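You operate a simulated robot arm through the tools that you are given. There is no shell and no other tool.

You are at the controls of a simulated robot arm. One attempt, no reset.

JOB
Jog the line, then run it at 10 m/min with 30 N tension.
Fine: sound the siren before it first moves; set the speed and tension knobs before GO; watch the speed display reach its value.

The check looks at the end state, three seconds after you hand in, the way a careful person would. Anything else that was tipped, shoved, dropped, spilled or broken makes it a failure.

ROBOT AND FRAMES
A 7-joint arm with a two-finger parallel gripper, fixed in place. Base frame: the origin is on the floor under the middle of its stand, x ahead of it, y to its left, z up. Lengths are in cm, angles in rad, forces in N, time in s.
It reaches about 147.9 cm from its shoulder. Its first joint turns from -2.897 to 2.897 rad. Payload 4.4 kg.
The tool frame sits at the grasp point between the pads (the TCP): z along the fingers, y along the line on which they close. The tips reach 2.3 cm beyond it. Largest opening 9.4 cm; finger width 3.8, thickness 1; the body of the gripper, 5.4 by 9.6 cm, starts 3.9 cm behind the TCP.
Orientation is that of the tool frame in the base frame, as a unit quaternion [w, x, y, z]. With the fingers straight down and closing along the base's y, the tool's x points along the base's -x, its y along +y and its z along -z.

CONTROLS
- The arm moves only by the tool move_arm. Its argument "deltas" is a list of rows, each an object of numbers (a shift or turn left out is 0, a gripper value left out holds the last): "dx", "dy", "dz": the shift along the tool's x, y, z in mm; "rx", "ry", "rz": the turn, a rotation vector about the tool's x, y, z in rad. In form: [{"dx": .., "dy": .., "dz": .., "rx": .., "ry": .., "rz": ..}, ...]. A call has 1 to 20 rows; each row is the pose to reach, as a shift and turn from the pose commanded when the call began, along the tool's axes at that moment. "grip" is the opening, from 0 (shut) to 1 (fully open), set as the call begins (left out, the last holds). Each row takes 0.2 s and may step no farther than 5 cm and 0.15 rad from the row before; otherwise, or with a gripper value out of range, the whole call is refused. A pose out of reach is approached as far as the arm can. The call stops where the force on the tool passes 40 N (or 10 N more than at its start, if that is more) or the arm is blocked; 0.2 s more then pass. The fingers move at their own pace (about 7.2 cm/s each) and stop on an object; they squeeze with about 29 N. The grip force told is the motor's: it shows also when the fingers shut on nothing. Time passes only in rows, and 0.2 s behind the last, so rows that repeat a pose let the fingers close. The reply holds the time, the measured pose of the TCP, the force on the tool along the base axes, the opening and the grip force, in the units named above and with some noise, with the torque about the TCP (base axes, N m) and any sound that the robot's microphone picked up, and new pictures: "show" is both (left out), scene, wrist or none.
- Cameras (640 x 400 px; columns grow to the right, rows downward): "scene" is fixed at [40.02, -50.04, 164]; the picture's right is [0.91, -0.41, 0.00], its down [-0.28, -0.63, -0.72] and it looks along [0.29, 0.66, -0.69] (base axes); focal length 295 px, centre (320, 200). "wrist" rides on the gripper at [8.6, 1.6, -7.4] in the tool frame; the picture's right is [-0.18, 0.98, 0.00], its down [-0.58, -0.11, -0.81] and it looks along [-0.79, -0.15, 0.59] (tool axes); focal length 243 px, centre (320, 200). There is no depth. A picture from a camera that has moved, and an enlarged one, comes with that camera's place and axes in the base frame and with its lens.
- close_up(camera, box): a new picture of the part [left, top, right, bottom] of that camera's present view, enlarged. The clock stands still meanwhile.
- hand_in(): hands the job in; it is judged then, once.

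Nothing tells you positions but the pictures and the camera data. Unless the task says otherwise, let go and move clear before handing in.

The tools are called after "Request:" as a command line: name --argument value ..., lists and objects as JSON in quotes. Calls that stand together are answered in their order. move_arm: Moves the arm, as the interface text tells. Its arguments: {"type":"object","properties":{"deltas":{"type":"array"},"grip":{"type":"number"},"show":{"type":"string","enum":["both","scene","wrist","none"]}},"required":["deltas"]} The other tools are called the same way: close_up (camera, box) takes an enlarged picture of a part of a camera's view; hand_in () hands the job in.

At the start:

```text
time_s: 0.0
position: [52.9, 39.36, 125.49]
tcp_rot: [-0.001, 0.0, 1.0, 0.0]
contact_force: [-0.2, 0.0, 0.1]
moment: [-0.02, -0.01, 0.01]
opening: 9.38
grasp_force: 0.1
```

scene: 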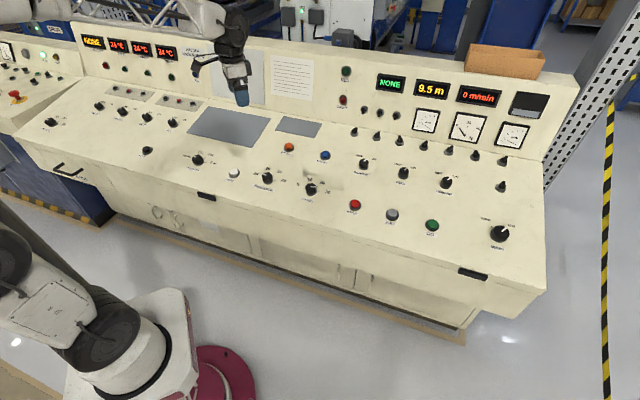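
wrist: 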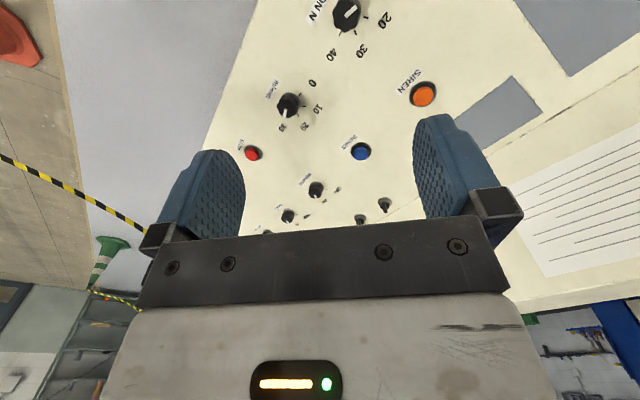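

I see a control console with labelled buttons and knobs, three displays and several gauges. I'll take enlarged pictures first to read the labels.

Request:
close_up --camera "scene" --box '[180, 120, 380, 245]'

Request:
close_up --camera "scene" --box '[340, 140, 540, 265]'

Request:
close_up --camera "scene" --box '[330, 50, 560, 194]'

Request:
close_up --camera "scene" --box '[0, 20, 220, 157]'

Request:
close_up --camera "wrist" --box '[200, 0, 480, 175]'

```text
3.20 times, centred on (280, 182) of scene
camera zoom: at [40.02, -50.04, 164.0], right [0.91, -0.41, 0.0], down [-0.28, -0.63, -0.72], along [0.29, 0.66, -0.69], focal length 944 px, centre (448, 256)
```

zoom: 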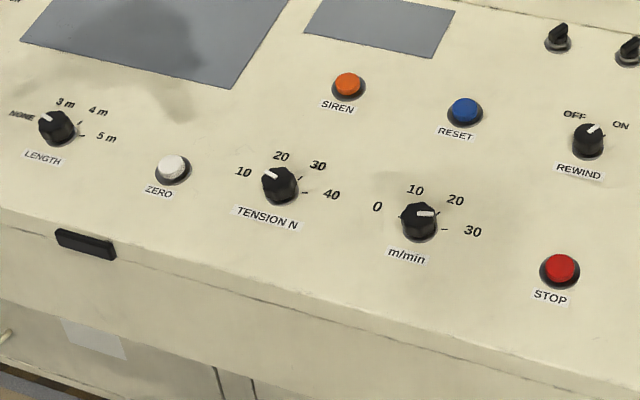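

```text
3.20 times, centred on (440, 202) of scene
camera zoom: at [40.02, -50.04, 164.0], right [0.91, -0.41, 0.0], down [-0.28, -0.63, -0.72], along [0.29, 0.66, -0.69], focal length 944 px, centre (-64, 192)
```

zoom: 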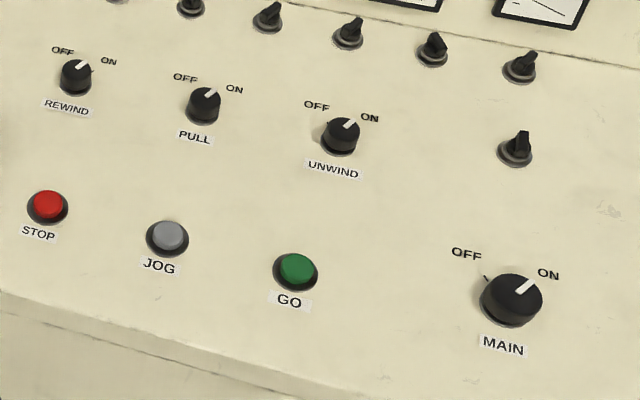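

```text
2.78 times, centred on (445, 122) of scene
camera zoom: at [40.02, -50.04, 164.0], right [0.91, -0.41, 0.0], down [-0.28, -0.63, -0.72], along [0.29, 0.66, -0.69], focal length 819 px, centre (-27, 417)
```

zoom: 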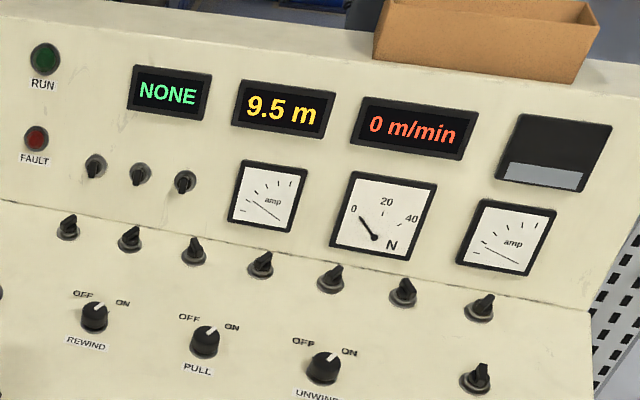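

```text
2.91 times, centred on (110, 88) of scene
camera zoom: at [40.02, -50.04, 164.0], right [0.91, -0.41, 0.0], down [-0.28, -0.63, -0.72], along [0.29, 0.66, -0.69], focal length 858 px, centre (931, 524)
```

zoom: 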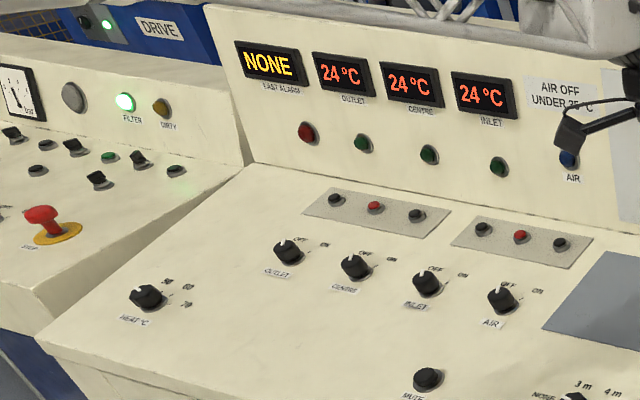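

```text
2.29 times, centred on (340, 88) of wrist
camera zoom: at [44.03, 40.94, 132.94], right [0.18, 0.98, 0.0], down [0.58, -0.11, 0.81], along [0.79, -0.15, -0.59], focal length 555 px, centre (274, 457)
```

zoom: 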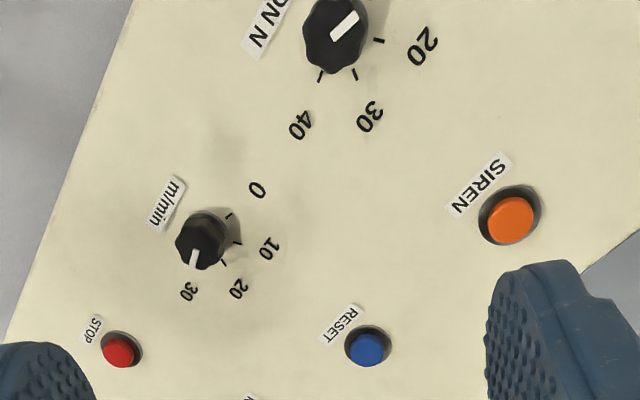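

The siren, JOG, GO, STOP and RESET buttons and the TENSION N and m/min knobs are on the tilted desk. MAIN, REWIND, PULL and UNWIND look ON. Next I'll read the posted sheet and check both knob pointers more closely.

Request:
close_up --camera "scene" --box '[260, 45, 330, 105]'

Request:
close_up --camera "scene" --box '[245, 155, 335, 211]'

Request:
close_up --camera "wrist" --box '[500, 90, 640, 250]'

Request:
close_up --camera "wrist" --box '[250, 70, 350, 132]'

Request:
close_up --camera "wrist" --box '[300, 0, 420, 75]'

Request:
close_up --camera "scene" --box '[330, 120, 530, 260]'

Request:
close_up --camera "scene" --box '[160, 20, 280, 130]'

```text
6.67 times, centred on (295, 75) of scene
camera zoom: at [40.02, -50.04, 164.0], right [0.91, -0.41, 0.0], down [-0.28, -0.63, -0.72], along [0.29, 0.66, -0.69], focal length 1966 px, centre (487, 1033)
```

zoom: 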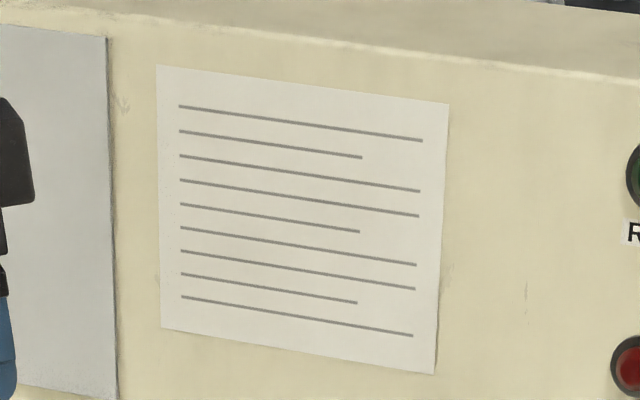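

```text
7.11 times, centred on (290, 183) of scene
camera zoom: at [40.02, -50.04, 164.0], right [0.91, -0.41, 0.0], down [-0.28, -0.63, -0.72], along [0.29, 0.66, -0.69], focal length 2097 px, centre (533, 321)
```

zoom: 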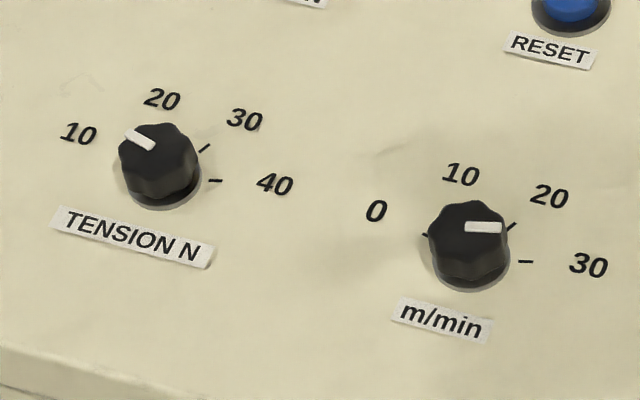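

```text
2.50 times, centred on (570, 170) of wrist
camera zoom: at [44.03, 40.94, 132.94], right [0.18, 0.98, 0.0], down [0.58, -0.11, 0.81], along [0.79, -0.15, -0.59], focal length 606 px, centre (-305, 275)
```

zoom: 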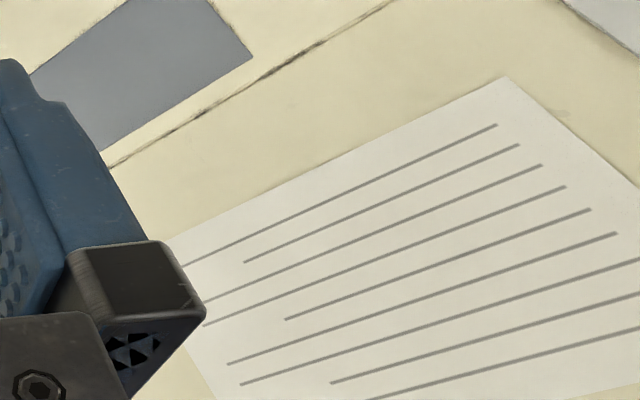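

```text
6.40 times, centred on (300, 101) of wrist
camera zoom: at [44.03, 40.94, 132.94], right [0.18, 0.98, 0.0], down [0.58, -0.11, 0.81], along [0.79, -0.15, -0.59], focal length 1553 px, centre (448, 834)
```

zoom: 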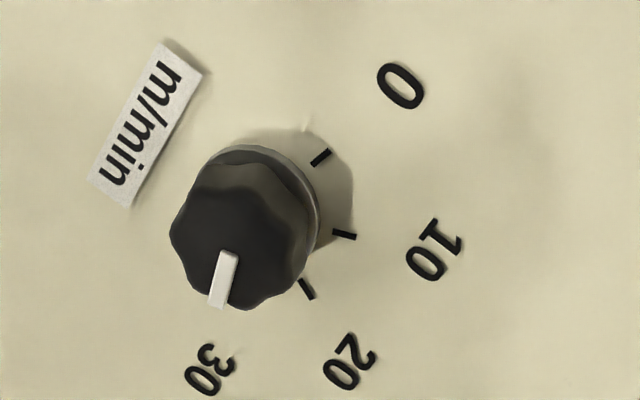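

```text
5.33 times, centred on (360, 38) of wrist
camera zoom: at [44.03, 40.94, 132.94], right [0.18, 0.98, 0.0], down [0.58, -0.11, 0.81], along [0.79, -0.15, -0.59], focal length 1294 px, centre (107, 1067)
```

zoom: 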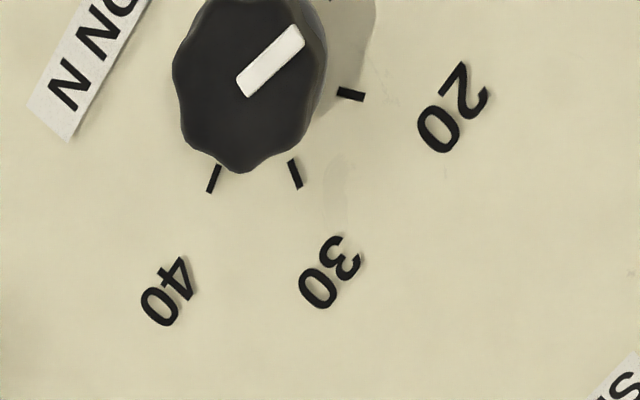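

```text
2.86 times, centred on (430, 190) of scene
camera zoom: at [40.02, -50.04, 164.0], right [0.91, -0.41, 0.0], down [-0.28, -0.63, -0.72], along [0.29, 0.66, -0.69], focal length 843 px, centre (6, 229)
```

zoom: 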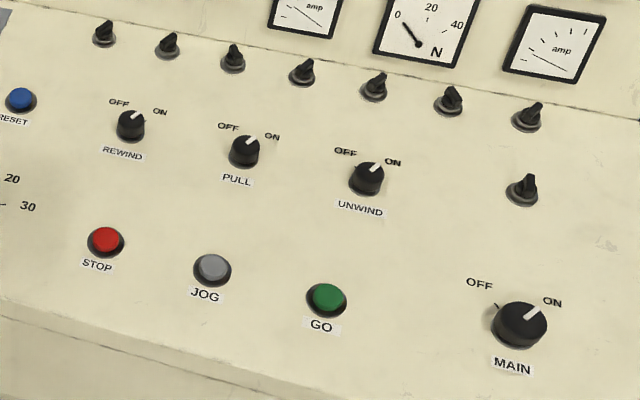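

```text
3.64 times, centred on (220, 75) of scene
camera zoom: at [40.02, -50.04, 164.0], right [0.91, -0.41, 0.0], down [-0.28, -0.63, -0.72], along [0.29, 0.66, -0.69], focal length 1072 px, centre (684, 654)
```

zoom: 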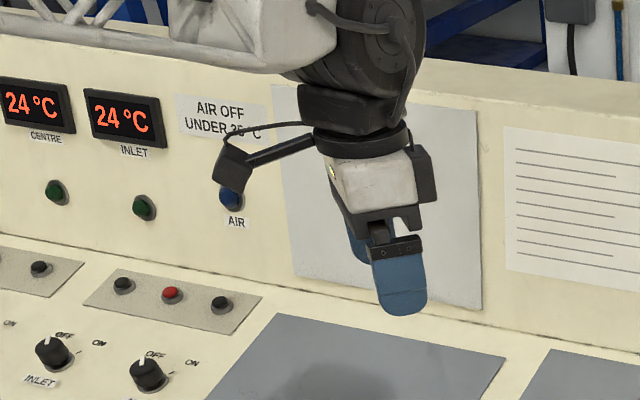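

The sheet only has lines and no text. The TENSION pointer sits between 10 and 20 and the m/min pointer between 20 and 30, and the console is yawed about 45° with its desk tilted about 13.5°. I'll turn the tool to match the desk, starting with the yaw.

Request:
move_arm --deltas '[{"rz": -0.131}, {"rz": -0.262}, {"rz": -0.393}, {"rz": -0.524}, {"rz": -0.655}, {"rz": -0.785}]' --show "none"

```text
time_s: 1.4
position: [52.77, 39.37, 125.53]
tcp_rot: [0.0, -0.383, 0.924, 0.0]
contact_force: [-0.3, 0.2, 0.1]
moment: [0.0, 0.01, -0.05]
opening: 9.41
grasp_force: 0.1
```

Yaw matches the desk. Now I tilt to the desk normal and come down to hover about 15 cm above the TENSION knob.

Request:
move_arm --deltas '[{"ry": -0.118, "dx": -4, "dy": -3, "dz": 40}, {"ry": -0.2356, "dx": -8, "dy": -5, "dz": 85}, {"ry": -0.2356, "dx": -12, "dy": -8, "dz": 130}, {"ry": -0.2356, "dx": -16, "dy": -10, "dz": 175}, {"ry": -0.2356, "dx": -20, "dy": -13, "dz": 220}]'

```text
time_s: 2.6
position: [55.49, 39.47, 103.33]
tcp_rot: [0.11, -0.38, 0.917, 0.045]
contact_force: [-0.5, 0.4, 0.5]
moment: [-0.03, 0.0, -0.02]
opening: 9.41
grasp_force: 0.1
camera wrist: at [46.96, 33.52, 108.53], right [-0.57, 0.82, 0.04], down [0.34, 0.19, 0.92], along [0.75, 0.54, -0.39], focal length 243 px, centre (320, 200)
```

scene: 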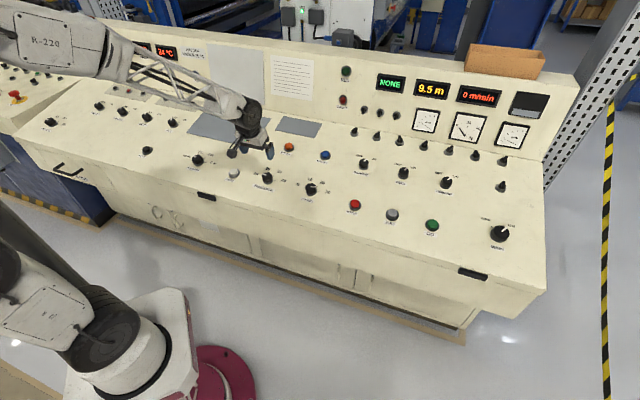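
wrist: 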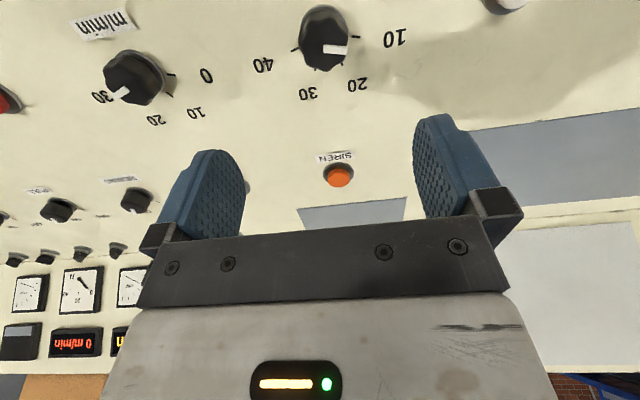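

The wrist view, which is upside down, shows both knobs with their scales. I'll zoom in to refine their positions.

Request:
close_up --camera "wrist" --box '[240, 0, 420, 112]'

Request:
close_up --camera "wrist" --box '[70, 10, 230, 130]'

Request:
close_up --camera "scene" --box '[200, 100, 340, 210]'

```text
3.56 times, centred on (330, 56) of wrist
camera zoom: at [46.96, 33.52, 108.53], right [-0.57, 0.82, 0.04], down [0.34, 0.19, 0.92], along [0.75, 0.54, -0.39], focal length 863 px, centre (284, 712)
```

zoom: 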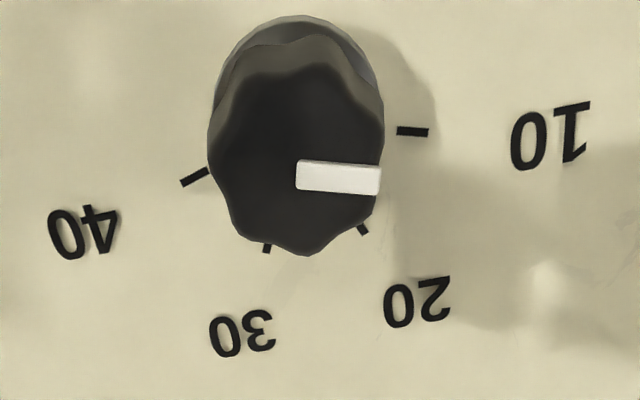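

```text
3.33 times, centred on (150, 70) of wrist
camera zoom: at [46.96, 33.52, 108.53], right [-0.57, 0.82, 0.04], down [0.34, 0.19, 0.92], along [0.75, 0.54, -0.39], focal length 809 px, centre (887, 633)
```

zoom: 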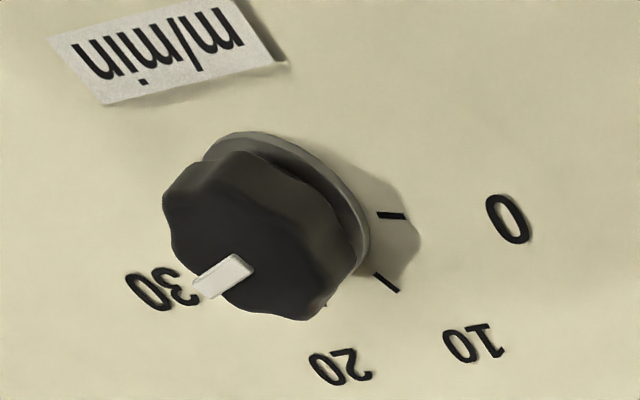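

```text
3.64 times, centred on (270, 155) of scene
camera zoom: at [40.02, -50.04, 164.0], right [0.91, -0.41, 0.0], down [-0.28, -0.63, -0.72], along [0.29, 0.66, -0.69], focal length 1072 px, centre (502, 364)
```

zoom: 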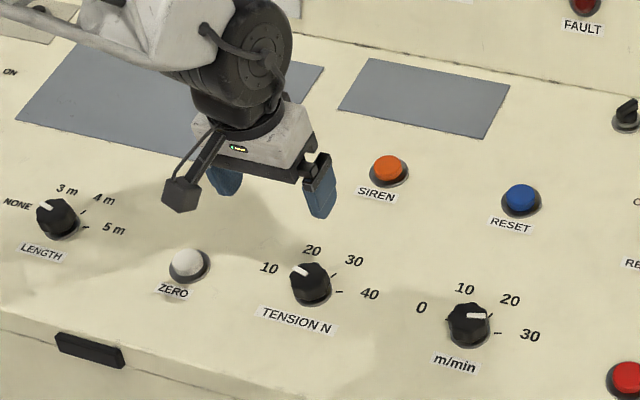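

By triangulation the TENSION knob top is near (57.7, 42.4, 88.6). I'll descend along the desk normal to about 6 cm above it and check the centring.

Request:
move_arm --deltas '[{"dy": 2, "dz": 40}, {"dy": 4, "dz": 75}, {"dy": 5, "dz": 92}]'

```text
time_s: 3.4
position: [56.67, 41.73, 94.64]
tcp_rot: [0.108, -0.38, 0.918, 0.045]
contact_force: [0.1, -0.3, -0.5]
moment: [-0.01, 0.0, -0.02]
opening: 9.39
grasp_force: 0.1
camera wrist: at [48.13, 35.73, 99.73], right [-0.57, 0.82, 0.04], down [0.34, 0.19, 0.92], along [0.75, 0.54, -0.39], focal length 243 px, centre (320, 200)
```

scene: 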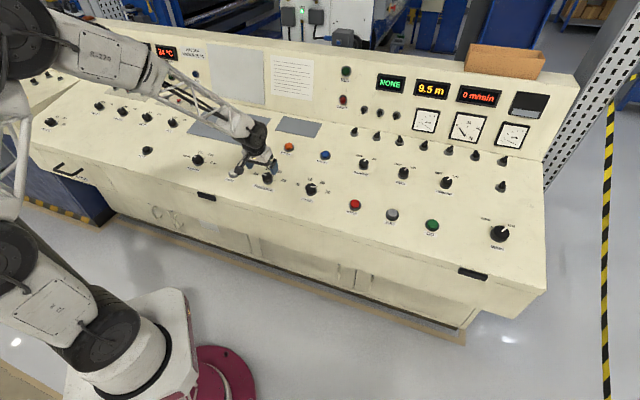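
wrist: 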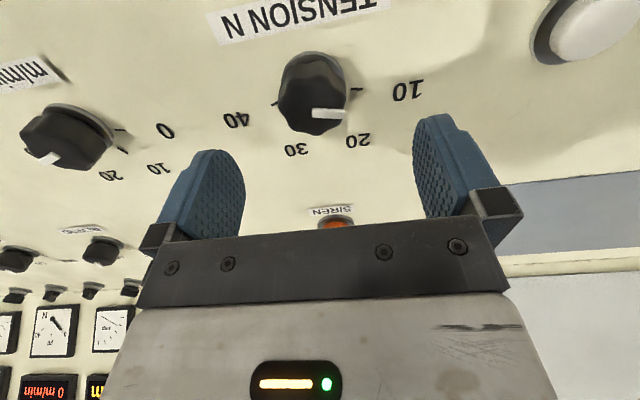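

Request:
close_up --camera "wrist" --box '[220, 20, 440, 160]'

Request:
close_up --camera "scene" --box '[200, 120, 340, 210]'

```text
2.86 times, centred on (330, 90) of wrist
camera zoom: at [48.13, 35.73, 99.73], right [-0.57, 0.82, 0.04], down [0.34, 0.19, 0.92], along [0.75, 0.54, -0.39], focal length 693 px, centre (291, 514)
```

zoom: 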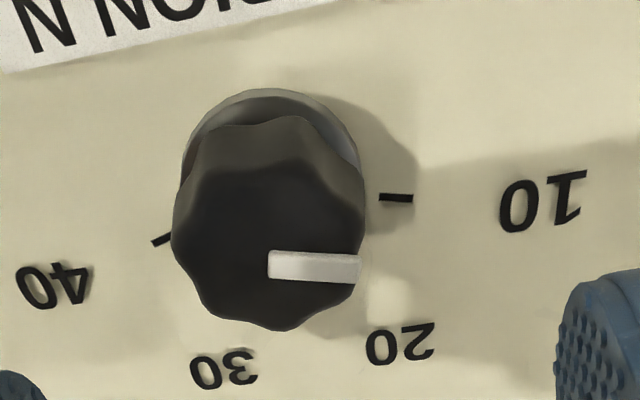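

```text
4.44 times, centred on (270, 165) of scene
camera zoom: at [40.02, -50.04, 164.0], right [0.91, -0.41, 0.0], down [-0.28, -0.63, -0.72], along [0.29, 0.66, -0.69], focal length 1311 px, centre (542, 356)
```

zoom: 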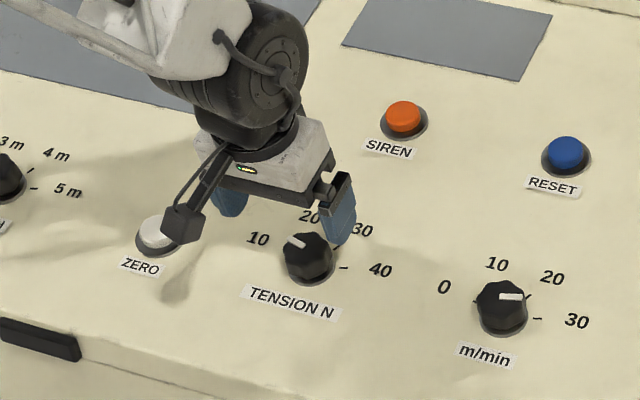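

The fingers straddle the TENSION knob, with the knob about 0.5 cm toward tool -y and its top about 6 cm below the TCP. I'll correct the offset and go down another 3 cm.

Request:
move_arm --deltas '[{"dx": -1, "dy": -5}, {"dx": -1, "dy": -5, "dz": 15}, {"dx": -1, "dy": -5, "dz": 30}]'

Request:
close_up --camera "scene" --box '[220, 140, 320, 205]'

Request:
close_up --camera "wrist" --box '[150, 0, 490, 240]'

```text
time_s: 4.2
position: [57.17, 42.11, 91.79]
tcp_rot: [0.109, -0.38, 0.917, 0.045]
contact_force: [0.1, -0.2, 0.1]
moment: [-0.03, -0.03, 0.01]
opening: 9.41
grasp_force: 0.1
camera wrist: at [48.66, 36.08, 96.96], right [-0.57, 0.82, 0.04], down [0.34, 0.19, 0.92], along [0.75, 0.54, -0.39], focal length 243 px, centre (320, 200)
```

scene: 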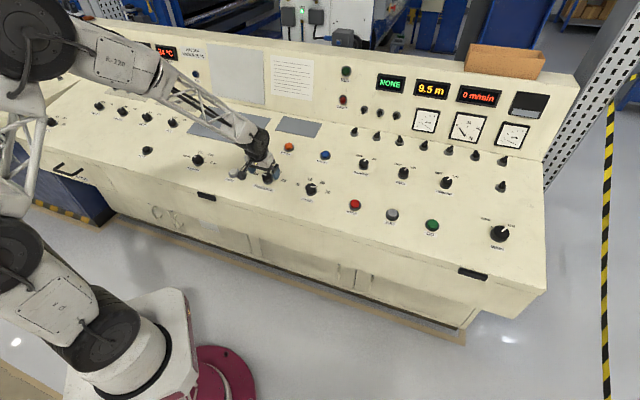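
wrist: 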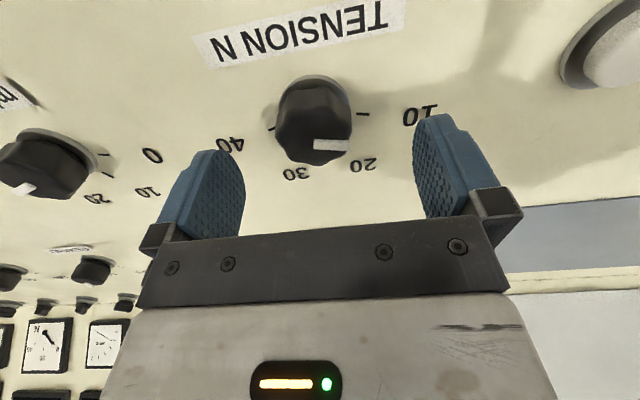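

```text
6.15 times, centred on (270, 172) of scene
camera zoom: at [40.02, -50.04, 164.0], right [0.91, -0.41, 0.0], down [-0.28, -0.63, -0.72], along [0.29, 0.66, -0.69], focal length 1815 px, centre (628, 369)
```

zoom: 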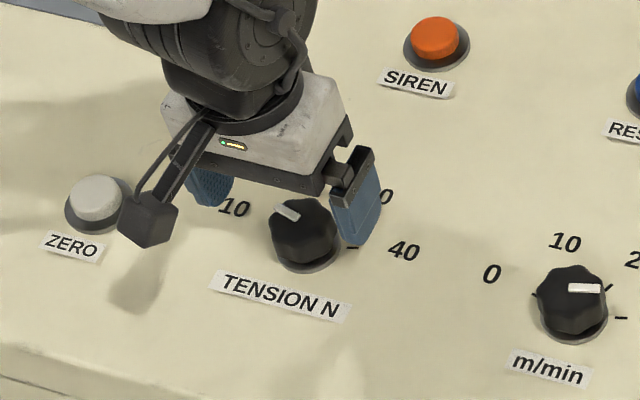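

```text
1.67 times, centred on (320, 120) of wrist
camera zoom: at [48.66, 36.08, 96.96], right [-0.57, 0.82, 0.04], down [0.34, 0.19, 0.92], along [0.75, 0.54, -0.39], focal length 404 px, centre (320, 333)
```

zoom: 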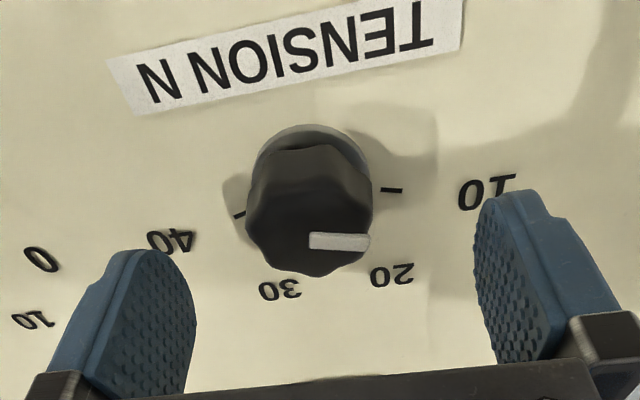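

The knob still sits about 0.4 cm toward tool -y because the arm undershoots small shifts, and its top is about 2.8 cm below the TCP. I'll correct that and descend about 1.8 cm more.

Request:
move_arm --deltas '[{"dy": -4}, {"dy": -4, "dz": 9}, {"dy": -4, "dz": 18}, {"dy": -4, "dz": 18}]' --show "wrist"

Request:
close_up --camera "scene" --box '[220, 140, 320, 205]'

Request:
close_up --camera "wrist" --box '[150, 0, 490, 240]'

```text
time_s: 5.2
position: [57.77, 41.93, 89.99]
tcp_rot: [0.108, -0.38, 0.918, 0.045]
contact_force: [-0.3, -0.6, -0.2]
moment: [-0.02, -0.02, 0.0]
opening: 9.4
grasp_force: 0.0
camera wrist: at [49.28, 35.97, 95.1], right [-0.57, 0.82, 0.04], down [0.34, 0.19, 0.92], along [0.75, 0.54, -0.39], focal length 243 px, centre (320, 200)
```

wrist: 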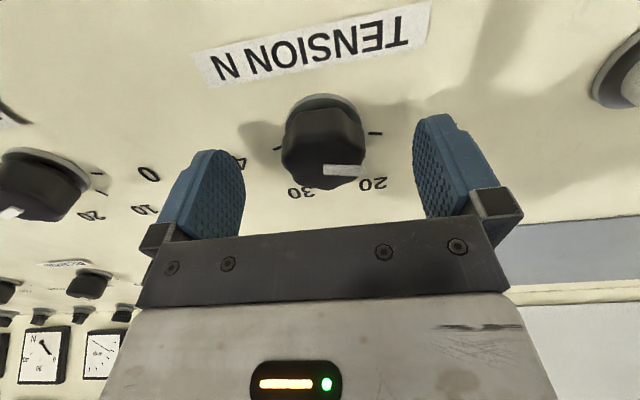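

```text
6.15 times, centred on (270, 172) of scene
camera zoom: at [40.02, -50.04, 164.0], right [0.91, -0.41, 0.0], down [-0.28, -0.63, -0.72], along [0.29, 0.66, -0.69], focal length 1815 px, centre (628, 369)
```

zoom: 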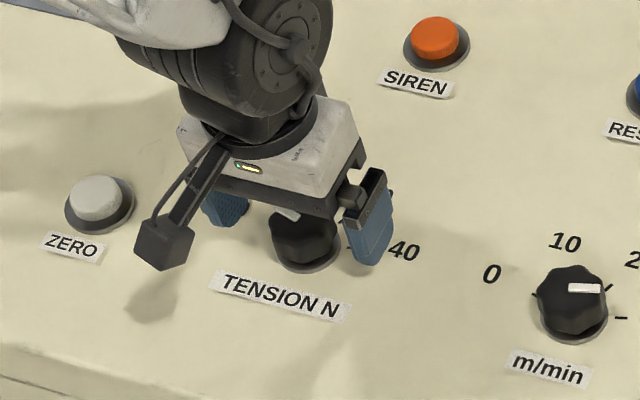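

```text
1.67 times, centred on (320, 120) of wrist
camera zoom: at [49.28, 35.97, 95.1], right [-0.57, 0.82, 0.04], down [0.34, 0.19, 0.92], along [0.75, 0.54, -0.39], focal length 404 px, centre (320, 333)
```

zoom: 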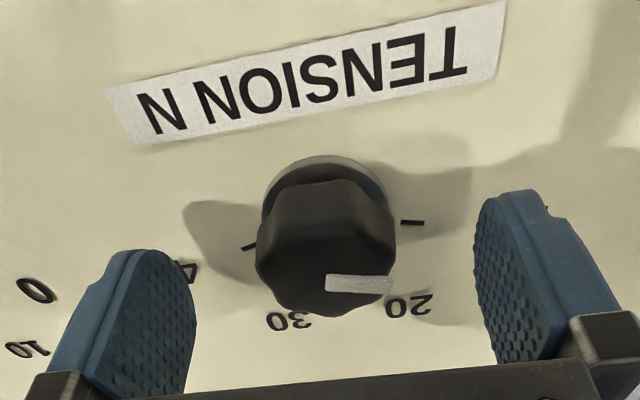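

The TENSION knob is now centred between the fingers, and the fingertips are about 1.4 cm below its top. Its pointer is at about -77° (10 is at -82°), and the 30 tick is at about +27.5°. I'll lower 3 mm more, then close on the knob.

Request:
move_arm --deltas '[{"dy": 1, "dz": 3}, {"dy": 1, "dz": 3}]' --show "none"

Request:
move_arm --deltas '[{}, {}, {}, {}]' --grip 0

Request:
close_up --camera "wrist" --box '[150, 0, 490, 240]'

Request:
close_up --camera "scene" --box '[220, 140, 320, 205]'

```text
time_s: 5.8
position: [57.77, 42.03, 89.61]
tcp_rot: [0.109, -0.38, 0.918, 0.045]
contact_force: [0.1, 1.0, 0.1]
moment: [0.02, 0.01, -0.02]
opening: 9.43
grasp_force: 0.1
```

```text
time_s: 6.8
position: [57.54, 42.16, 89.74]
tcp_rot: [0.109, -0.38, 0.918, 0.045]
contact_force: [-8.9, 5.0, 0.2]
moment: [-0.16, -0.02, -0.05]
opening: 4.17
grasp_force: 45.5
stopped in row 4: the force on the tool passed its limit at 42 N (the readings are from after the stop); the commanded pose is now the measured one
camera wrist: at [49.18, 36.12, 94.82], right [-0.57, 0.82, 0.04], down [0.34, 0.19, 0.92], along [0.75, 0.54, -0.39], focal length 243 px, centre (320, 200)
```

scene: 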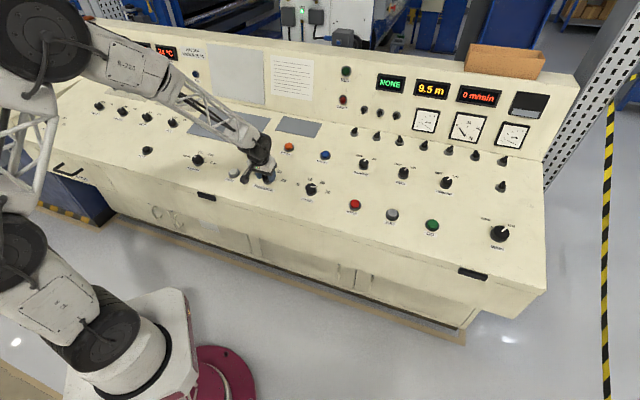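
wrist: 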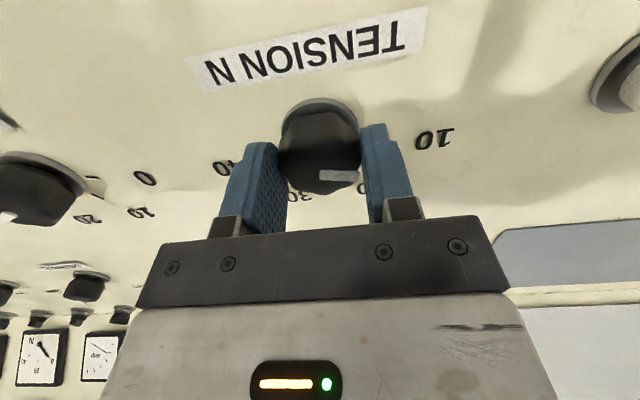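

```text
1.67 times, centred on (320, 120) of wrist
camera zoom: at [49.18, 36.12, 94.82], right [-0.57, 0.82, 0.04], down [0.34, 0.19, 0.92], along [0.75, 0.54, -0.39], focal length 404 px, centre (320, 333)
```

zoom: 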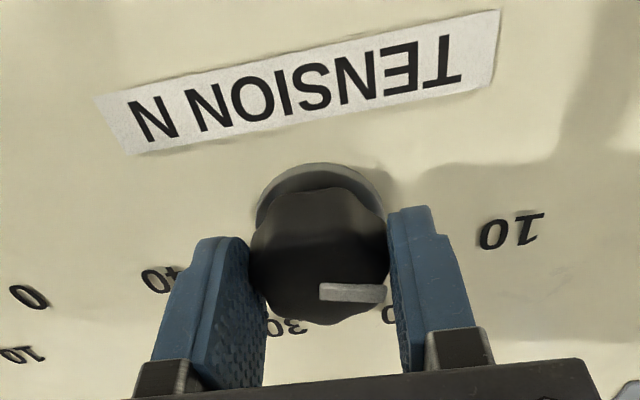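

```text
6.15 times, centred on (270, 172) of scene
camera zoom: at [40.02, -50.04, 164.0], right [0.91, -0.41, 0.0], down [-0.28, -0.63, -0.72], along [0.29, 0.66, -0.69], focal length 1815 px, centre (628, 369)
```

zoom: 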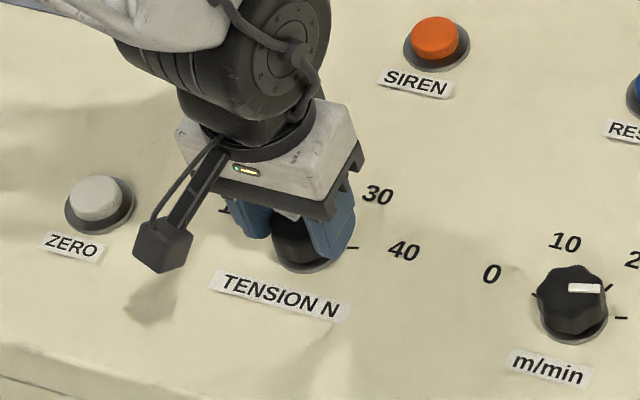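

I have the TENSION knob: the opening is 4.17 cm and the remaining side force is about 10 N. I'll turn it clockwise (tool +z), about half way first.

Request:
move_arm --deltas '[{"rz": 0.14, "dy": -0.2}, {"rz": 0.28, "dx": 0.1, "dy": -0.4}, {"rz": 0.42, "dx": 0.1, "dy": -0.6}, {"rz": 0.56, "dx": 0.2, "dy": -0.8}, {"rz": 0.7, "dx": 0.3, "dy": -1.0}, {"rz": 0.84, "dx": 0.5, "dy": -1.1}]' --show "wrist"

Request:
close_up --camera "wrist" --box '[150, 0, 490, 240]'

Request:
close_up --camera "scene" --box '[220, 140, 320, 205]'

```text
time_s: 7.7
position: [57.61, 42.04, 89.65]
tcp_rot: [0.094, -0.156, 0.981, 0.069]
contact_force: [3.8, 7.0, -9.0]
moment: [-0.24, -0.17, -0.06]
opening: 4.15
grasp_force: 44.8
stopped in row 4: the force on the tool passed its limit at 43 N (the readings are from after the stop); the commanded pose is now the measured one
camera wrist: at [47.67, 39.93, 95.21], right [-0.14, 0.98, 0.14], down [0.44, -0.07, 0.89], along [0.88, 0.19, -0.43], focal length 243 px, centre (320, 200)
```

wrist: 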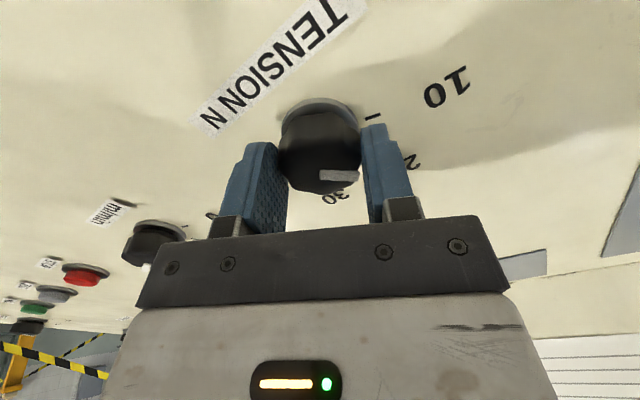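

```text
1.67 times, centred on (320, 120) of wrist
camera zoom: at [47.67, 39.93, 95.21], right [-0.14, 0.98, 0.14], down [0.44, -0.07, 0.89], along [0.88, 0.19, -0.43], focal length 404 px, centre (320, 333)
```

zoom: 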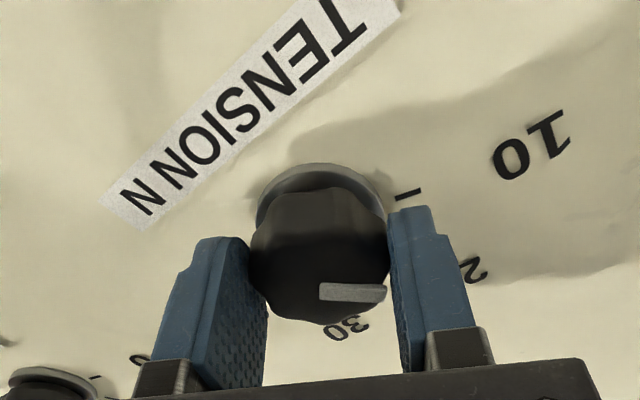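

```text
6.15 times, centred on (270, 172) of scene
camera zoom: at [40.02, -50.04, 164.0], right [0.91, -0.41, 0.0], down [-0.28, -0.63, -0.72], along [0.29, 0.66, -0.69], focal length 1815 px, centre (628, 369)
```

zoom: 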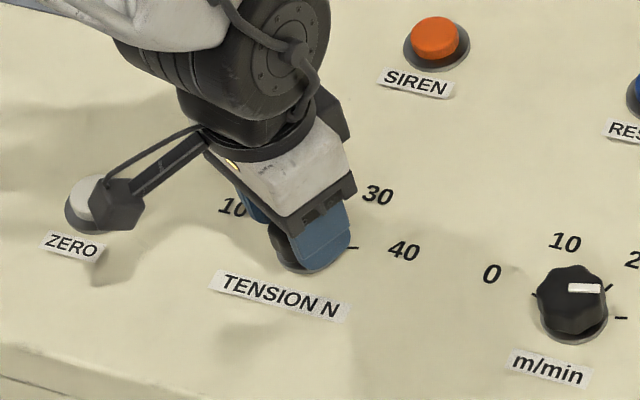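

The call stopped on side force, but the knob turned with the gripper by about 26°, so the pointer is at about -50°. I'll carry on with smaller steps.

Request:
move_arm --deltas '[{"rz": 0.06}, {"rz": 0.12}, {"rz": 0.18}, {"rz": 0.24}, {"rz": 0.3}, {"rz": 0.36}, {"rz": 0.42}, {"rz": 0.48}]' --show "none"

Request:
close_up --camera "wrist" --box '[150, 0, 490, 240]'

Request:
close_up --camera "scene" --box '[220, 140, 320, 205]'

```text
time_s: 9.5
position: [57.6, 42.2, 89.75]
tcp_rot: [0.076, 0.082, 0.99, 0.09]
contact_force: [-4.6, 0.5, 2.3]
moment: [-0.63, -0.02, -0.07]
opening: 4.18
grasp_force: 45.0
```

```text
1.67 times, centred on (320, 120) of wrist
camera zoom: at [48.06, 44.05, 95.99], right [0.32, 0.92, 0.21], down [0.42, -0.34, 0.84], along [0.85, -0.18, -0.5], focal length 404 px, centre (320, 333)
```

zoom: 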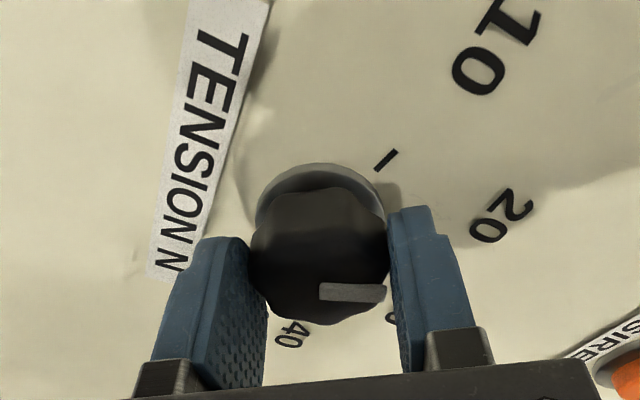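

```text
6.15 times, centred on (270, 172) of scene
camera zoom: at [40.02, -50.04, 164.0], right [0.91, -0.41, 0.0], down [-0.28, -0.63, -0.72], along [0.29, 0.66, -0.69], focal length 1815 px, centre (628, 369)
```

zoom: 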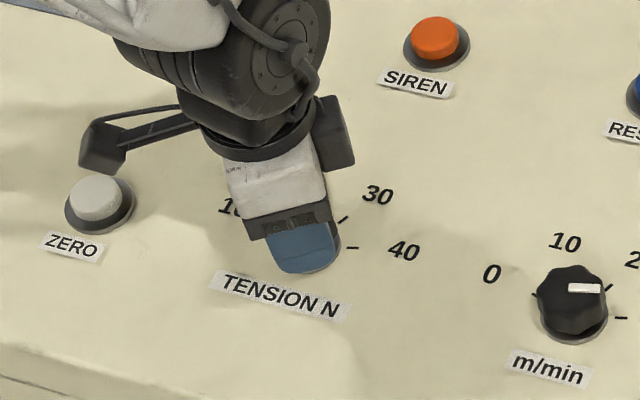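

The pointer is now at about -23°, just past 20, with low forces. I'll continue another 0.84 rad in small steps.

Request:
move_arm --deltas '[{"rz": 0.06}, {"rz": 0.12}, {"rz": 0.18}, {"rz": 0.24}, {"rz": 0.3}, {"rz": 0.36}, {"rz": 0.42}, {"rz": 0.48}, {"rz": 0.54}, {"rz": 0.6}, {"rz": 0.66}, {"rz": 0.72}, {"rz": 0.78}, {"rz": 0.84}]' --show "none"

Request:
close_up --camera "wrist" --box '[150, 0, 490, 240]'

Request:
close_up --camera "scene" --box '[220, 140, 320, 205]'

```text
time_s: 12.4
position: [57.63, 42.14, 89.67]
tcp_rot: [0.035, 0.459, 0.881, 0.112]
contact_force: [12.0, 7.3, -7.6]
moment: [0.3, 0.41, 0.13]
opening: 4.2
grasp_force: 45.5
stopped in row 14: the force on the tool passed its limit at 42 N (the readings are from after the stop); the commanded pose is now the measured one
```

```text
1.67 times, centred on (320, 120) of wrist
camera zoom: at [52.59, 48.89, 97.59], right [0.89, 0.39, 0.22], down [0.12, -0.67, 0.73], along [0.44, -0.63, -0.64], focal length 404 px, centre (320, 333)
```

zoom: 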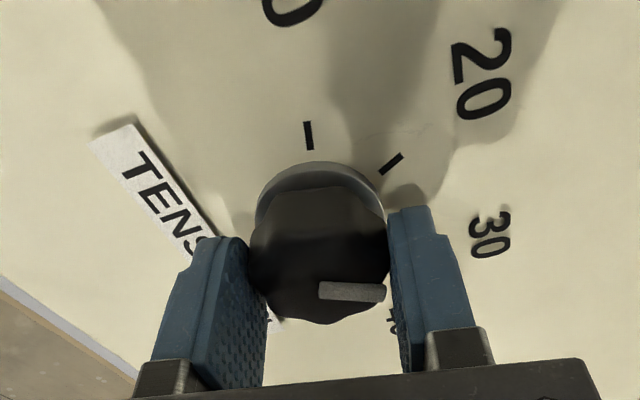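

```text
6.15 times, centred on (270, 172) of scene
camera zoom: at [40.02, -50.04, 164.0], right [0.91, -0.41, 0.0], down [-0.28, -0.63, -0.72], along [0.29, 0.66, -0.69], focal length 1815 px, centre (628, 369)
```

zoom: 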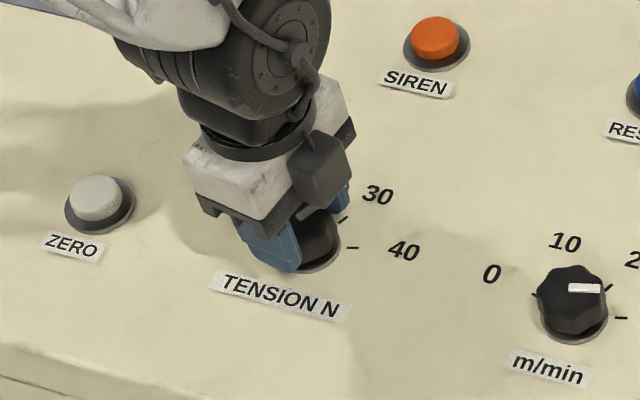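

The pointer is at about +23°, and 30 sits at about +27.5°. I'll turn about 5° more, then release and inspect.

Request:
move_arm --deltas '[{"rz": 0.03}, {"rz": 0.06}, {"rz": 0.085}, {"rz": 0.085}]' --show "none"

Request:
move_arm --deltas '[{}, {}, {}]' --grip 1 --show "none"

Request:
move_arm --deltas '[{"dz": -20}, {"dz": -50}, {"dz": -80}]' --show "wrist"

Request:
close_up --camera "scene" --box '[240, 155, 320, 205]'

Request:
close_up --camera "wrist" --box '[220, 0, 420, 125]'

```text
time_s: 13.3
position: [57.72, 42.18, 89.74]
tcp_rot: [0.031, 0.496, 0.861, 0.114]
contact_force: [13.9, 1.1, -7.9]
moment: [0.09, -0.06, 0.0]
opening: 4.16
grasp_force: 45.1
stopped in row 4: the force on the tool passed its limit at 41 N (the readings are from after the stop); the commanded pose is now the measured one
```

```text
time_s: 14.1
position: [57.64, 42.12, 89.64]
tcp_rot: [0.03, 0.496, 0.861, 0.113]
contact_force: [0.1, -0.2, -0.2]
moment: [-0.02, 0.0, -0.02]
opening: 9.39
grasp_force: 0.1
```

```text
time_s: 14.9
position: [56.39, 40.91, 97.32]
tcp_rot: [0.031, 0.496, 0.861, 0.113]
contact_force: [-0.3, 0.0, -0.1]
moment: [0.01, -0.02, 0.0]
opening: 9.43
grasp_force: 0.1
camera wrist: at [51.91, 47.82, 105.42], right [0.93, 0.32, 0.21], down [0.07, -0.69, 0.72], along [0.37, -0.66, -0.66], focal length 243 px, centre (320, 200)
```

wrist: 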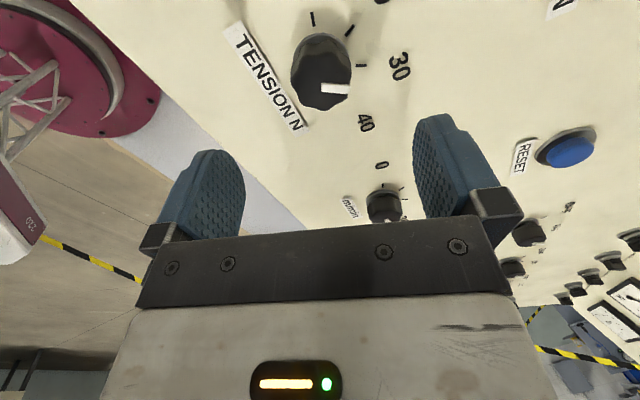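

```text
8.00 times, centred on (280, 180) of scene
camera zoom: at [40.02, -50.04, 164.0], right [0.91, -0.41, 0.0], down [-0.28, -0.63, -0.72], along [0.29, 0.66, -0.69], focal length 2359 px, centre (640, 360)
```

zoom: 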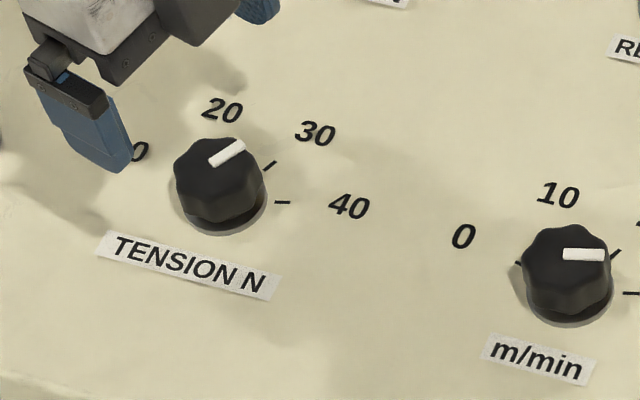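

```text
3.20 times, centred on (320, 62) of wrist
camera zoom: at [51.91, 47.82, 105.42], right [0.93, 0.32, 0.21], down [0.07, -0.69, 0.72], along [0.37, -0.66, -0.66], focal length 776 px, centre (320, 640)
```

zoom: 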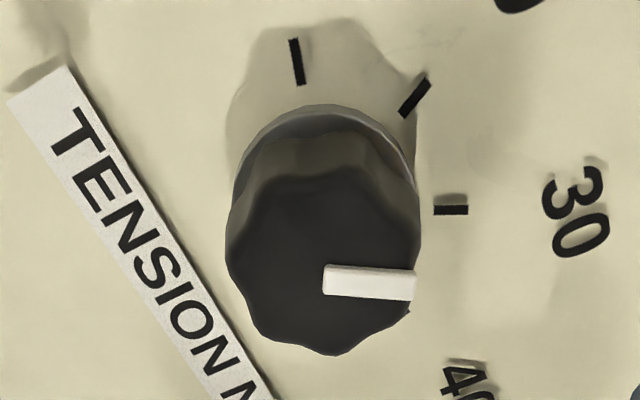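

Released. The TENSION pointer looks about 2–4° past the 30 tick, with the ticks about 50° apart. A tighter picture will measure it better.

Request:
close_up --camera "wrist" --box '[285, 5, 381, 65]'

Request:
close_up --camera "wrist" --box '[285, 55, 381, 115]'

Request:
close_up --camera "scene" --box '[258, 165, 290, 185]'

```text
6.67 times, centred on (333, 35) of wrist
camera zoom: at [51.91, 47.82, 105.42], right [0.93, 0.32, 0.21], down [0.07, -0.69, 0.72], along [0.37, -0.66, -0.66], focal length 1618 px, centre (233, 1300)
```

zoom: 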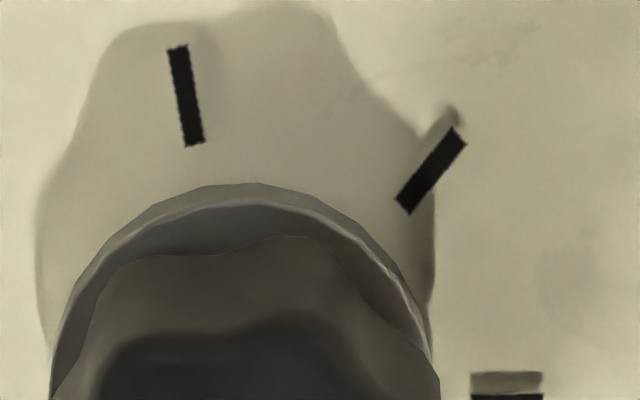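

```text
6.67 times, centred on (333, 85) of wrist
camera zoom: at [51.91, 47.82, 105.42], right [0.93, 0.32, 0.21], down [0.07, -0.69, 0.72], along [0.37, -0.66, -0.66], focal length 1618 px, centre (233, 967)
```

zoom: 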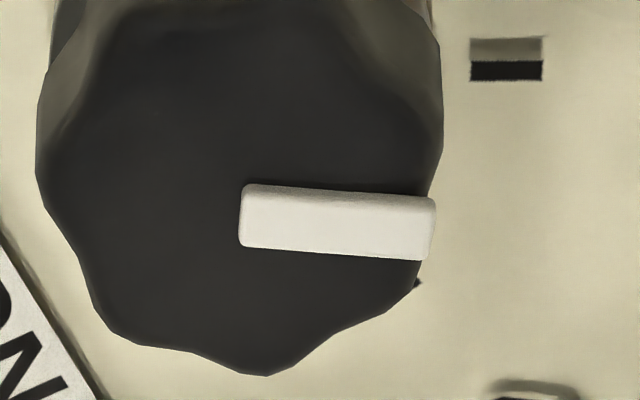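

```text
16.00 times, centred on (274, 175) of scene
camera zoom: at [40.02, -50.04, 164.0], right [0.91, -0.41, 0.0], down [-0.28, -0.63, -0.72], along [0.29, 0.66, -0.69], focal length 4719 px, centre (1056, 600)
```

zoom: 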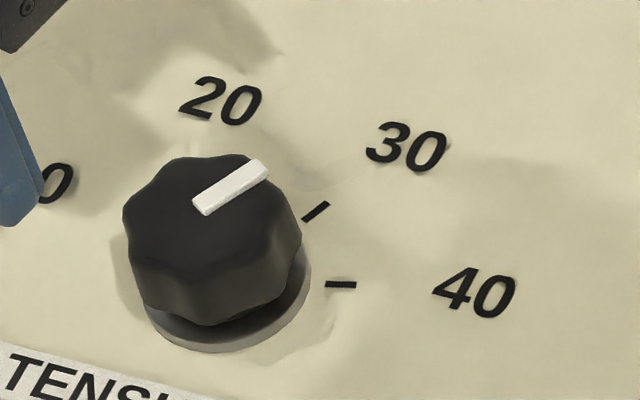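

Close analysis puts the pointer 4–5° past 30, which is about 30.9 N. I'll go back down, grip at the same yaw and turn back about 4.6°.

Request:
move_arm --deltas '[{"dz": 30}, {"dz": 55}, {"dz": 72}, {"dz": 79}, {"dz": 79}]' --show "wrist"

```text
time_s: 16.1
position: [57.87, 41.98, 89.64]
tcp_rot: [0.03, 0.495, 0.861, 0.115]
contact_force: [-0.4, 0.2, 0.0]
moment: [0.0, 0.01, -0.01]
opening: 9.41
grasp_force: 0.0
camera wrist: at [53.38, 49.07, 97.79], right [0.92, 0.32, 0.21], down [0.07, -0.69, 0.72], along [0.37, -0.66, -0.66], focal length 243 px, centre (320, 200)
```

wrist: 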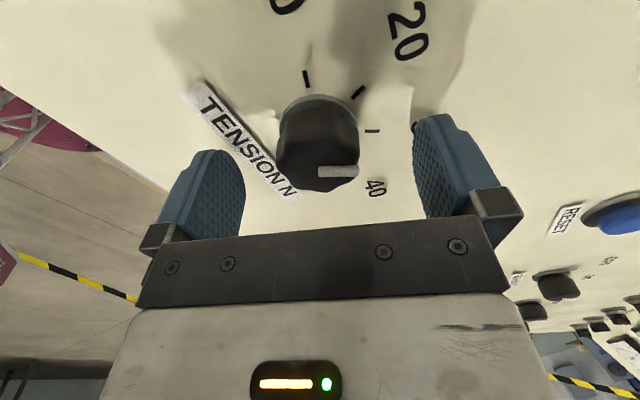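

Request:
move_arm --deltas '[{"dx": 3, "dy": -1}, {"dx": 3, "dy": -1}]' --show "none"

Request:
move_arm --deltas '[{}, {}, {}]' --grip 0 --show "none"

Request:
close_up --camera "wrist" --box '[225, 60, 417, 180]'

```text
time_s: 16.7
position: [57.54, 42.2, 89.69]
tcp_rot: [0.03, 0.496, 0.86, 0.114]
contact_force: [-0.1, -0.2, -0.4]
moment: [0.02, -0.04, 0.02]
opening: 9.38
grasp_force: 0.0
```

```text
time_s: 17.5
position: [57.55, 42.22, 89.69]
tcp_rot: [0.031, 0.496, 0.86, 0.114]
contact_force: [18.2, 12.4, -4.7]
moment: [-0.05, 0.15, 0.05]
opening: 4.18
grasp_force: 44.6
```

```text
3.33 times, centred on (321, 120) of wrist
camera zoom: at [53.13, 49.32, 97.91], right [0.92, 0.32, 0.21], down [0.07, -0.69, 0.72], along [0.37, -0.65, -0.66], focal length 809 px, centre (317, 467)
```

zoom: 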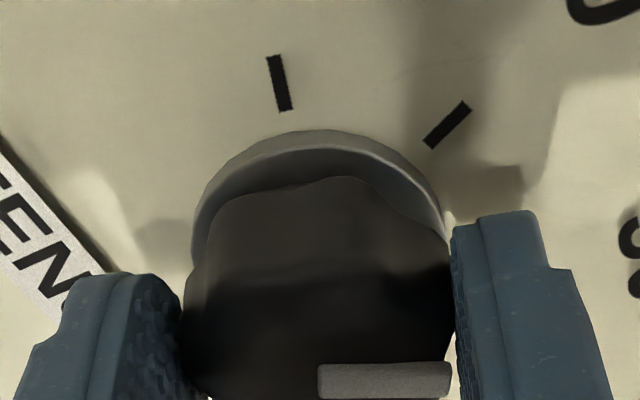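

Gripped again. Now I'll turn back about 4.6° with a 1 mm shift to relieve the side load.

Request:
move_arm --deltas '[{"dy": 1}, {"dy": 1, "rz": -0.03}, {"dy": 1, "rz": -0.06}, {"dy": 1, "rz": -0.08}, {"dy": 1, "rz": -0.08}]' --show "none"

```text
time_s: 18.7
position: [57.56, 42.28, 89.85]
tcp_rot: [0.035, 0.461, 0.879, 0.113]
contact_force: [-1.6, -27.0, 11.4]
moment: [-0.82, 0.31, -0.1]
opening: 4.19
grasp_force: 45.4
```

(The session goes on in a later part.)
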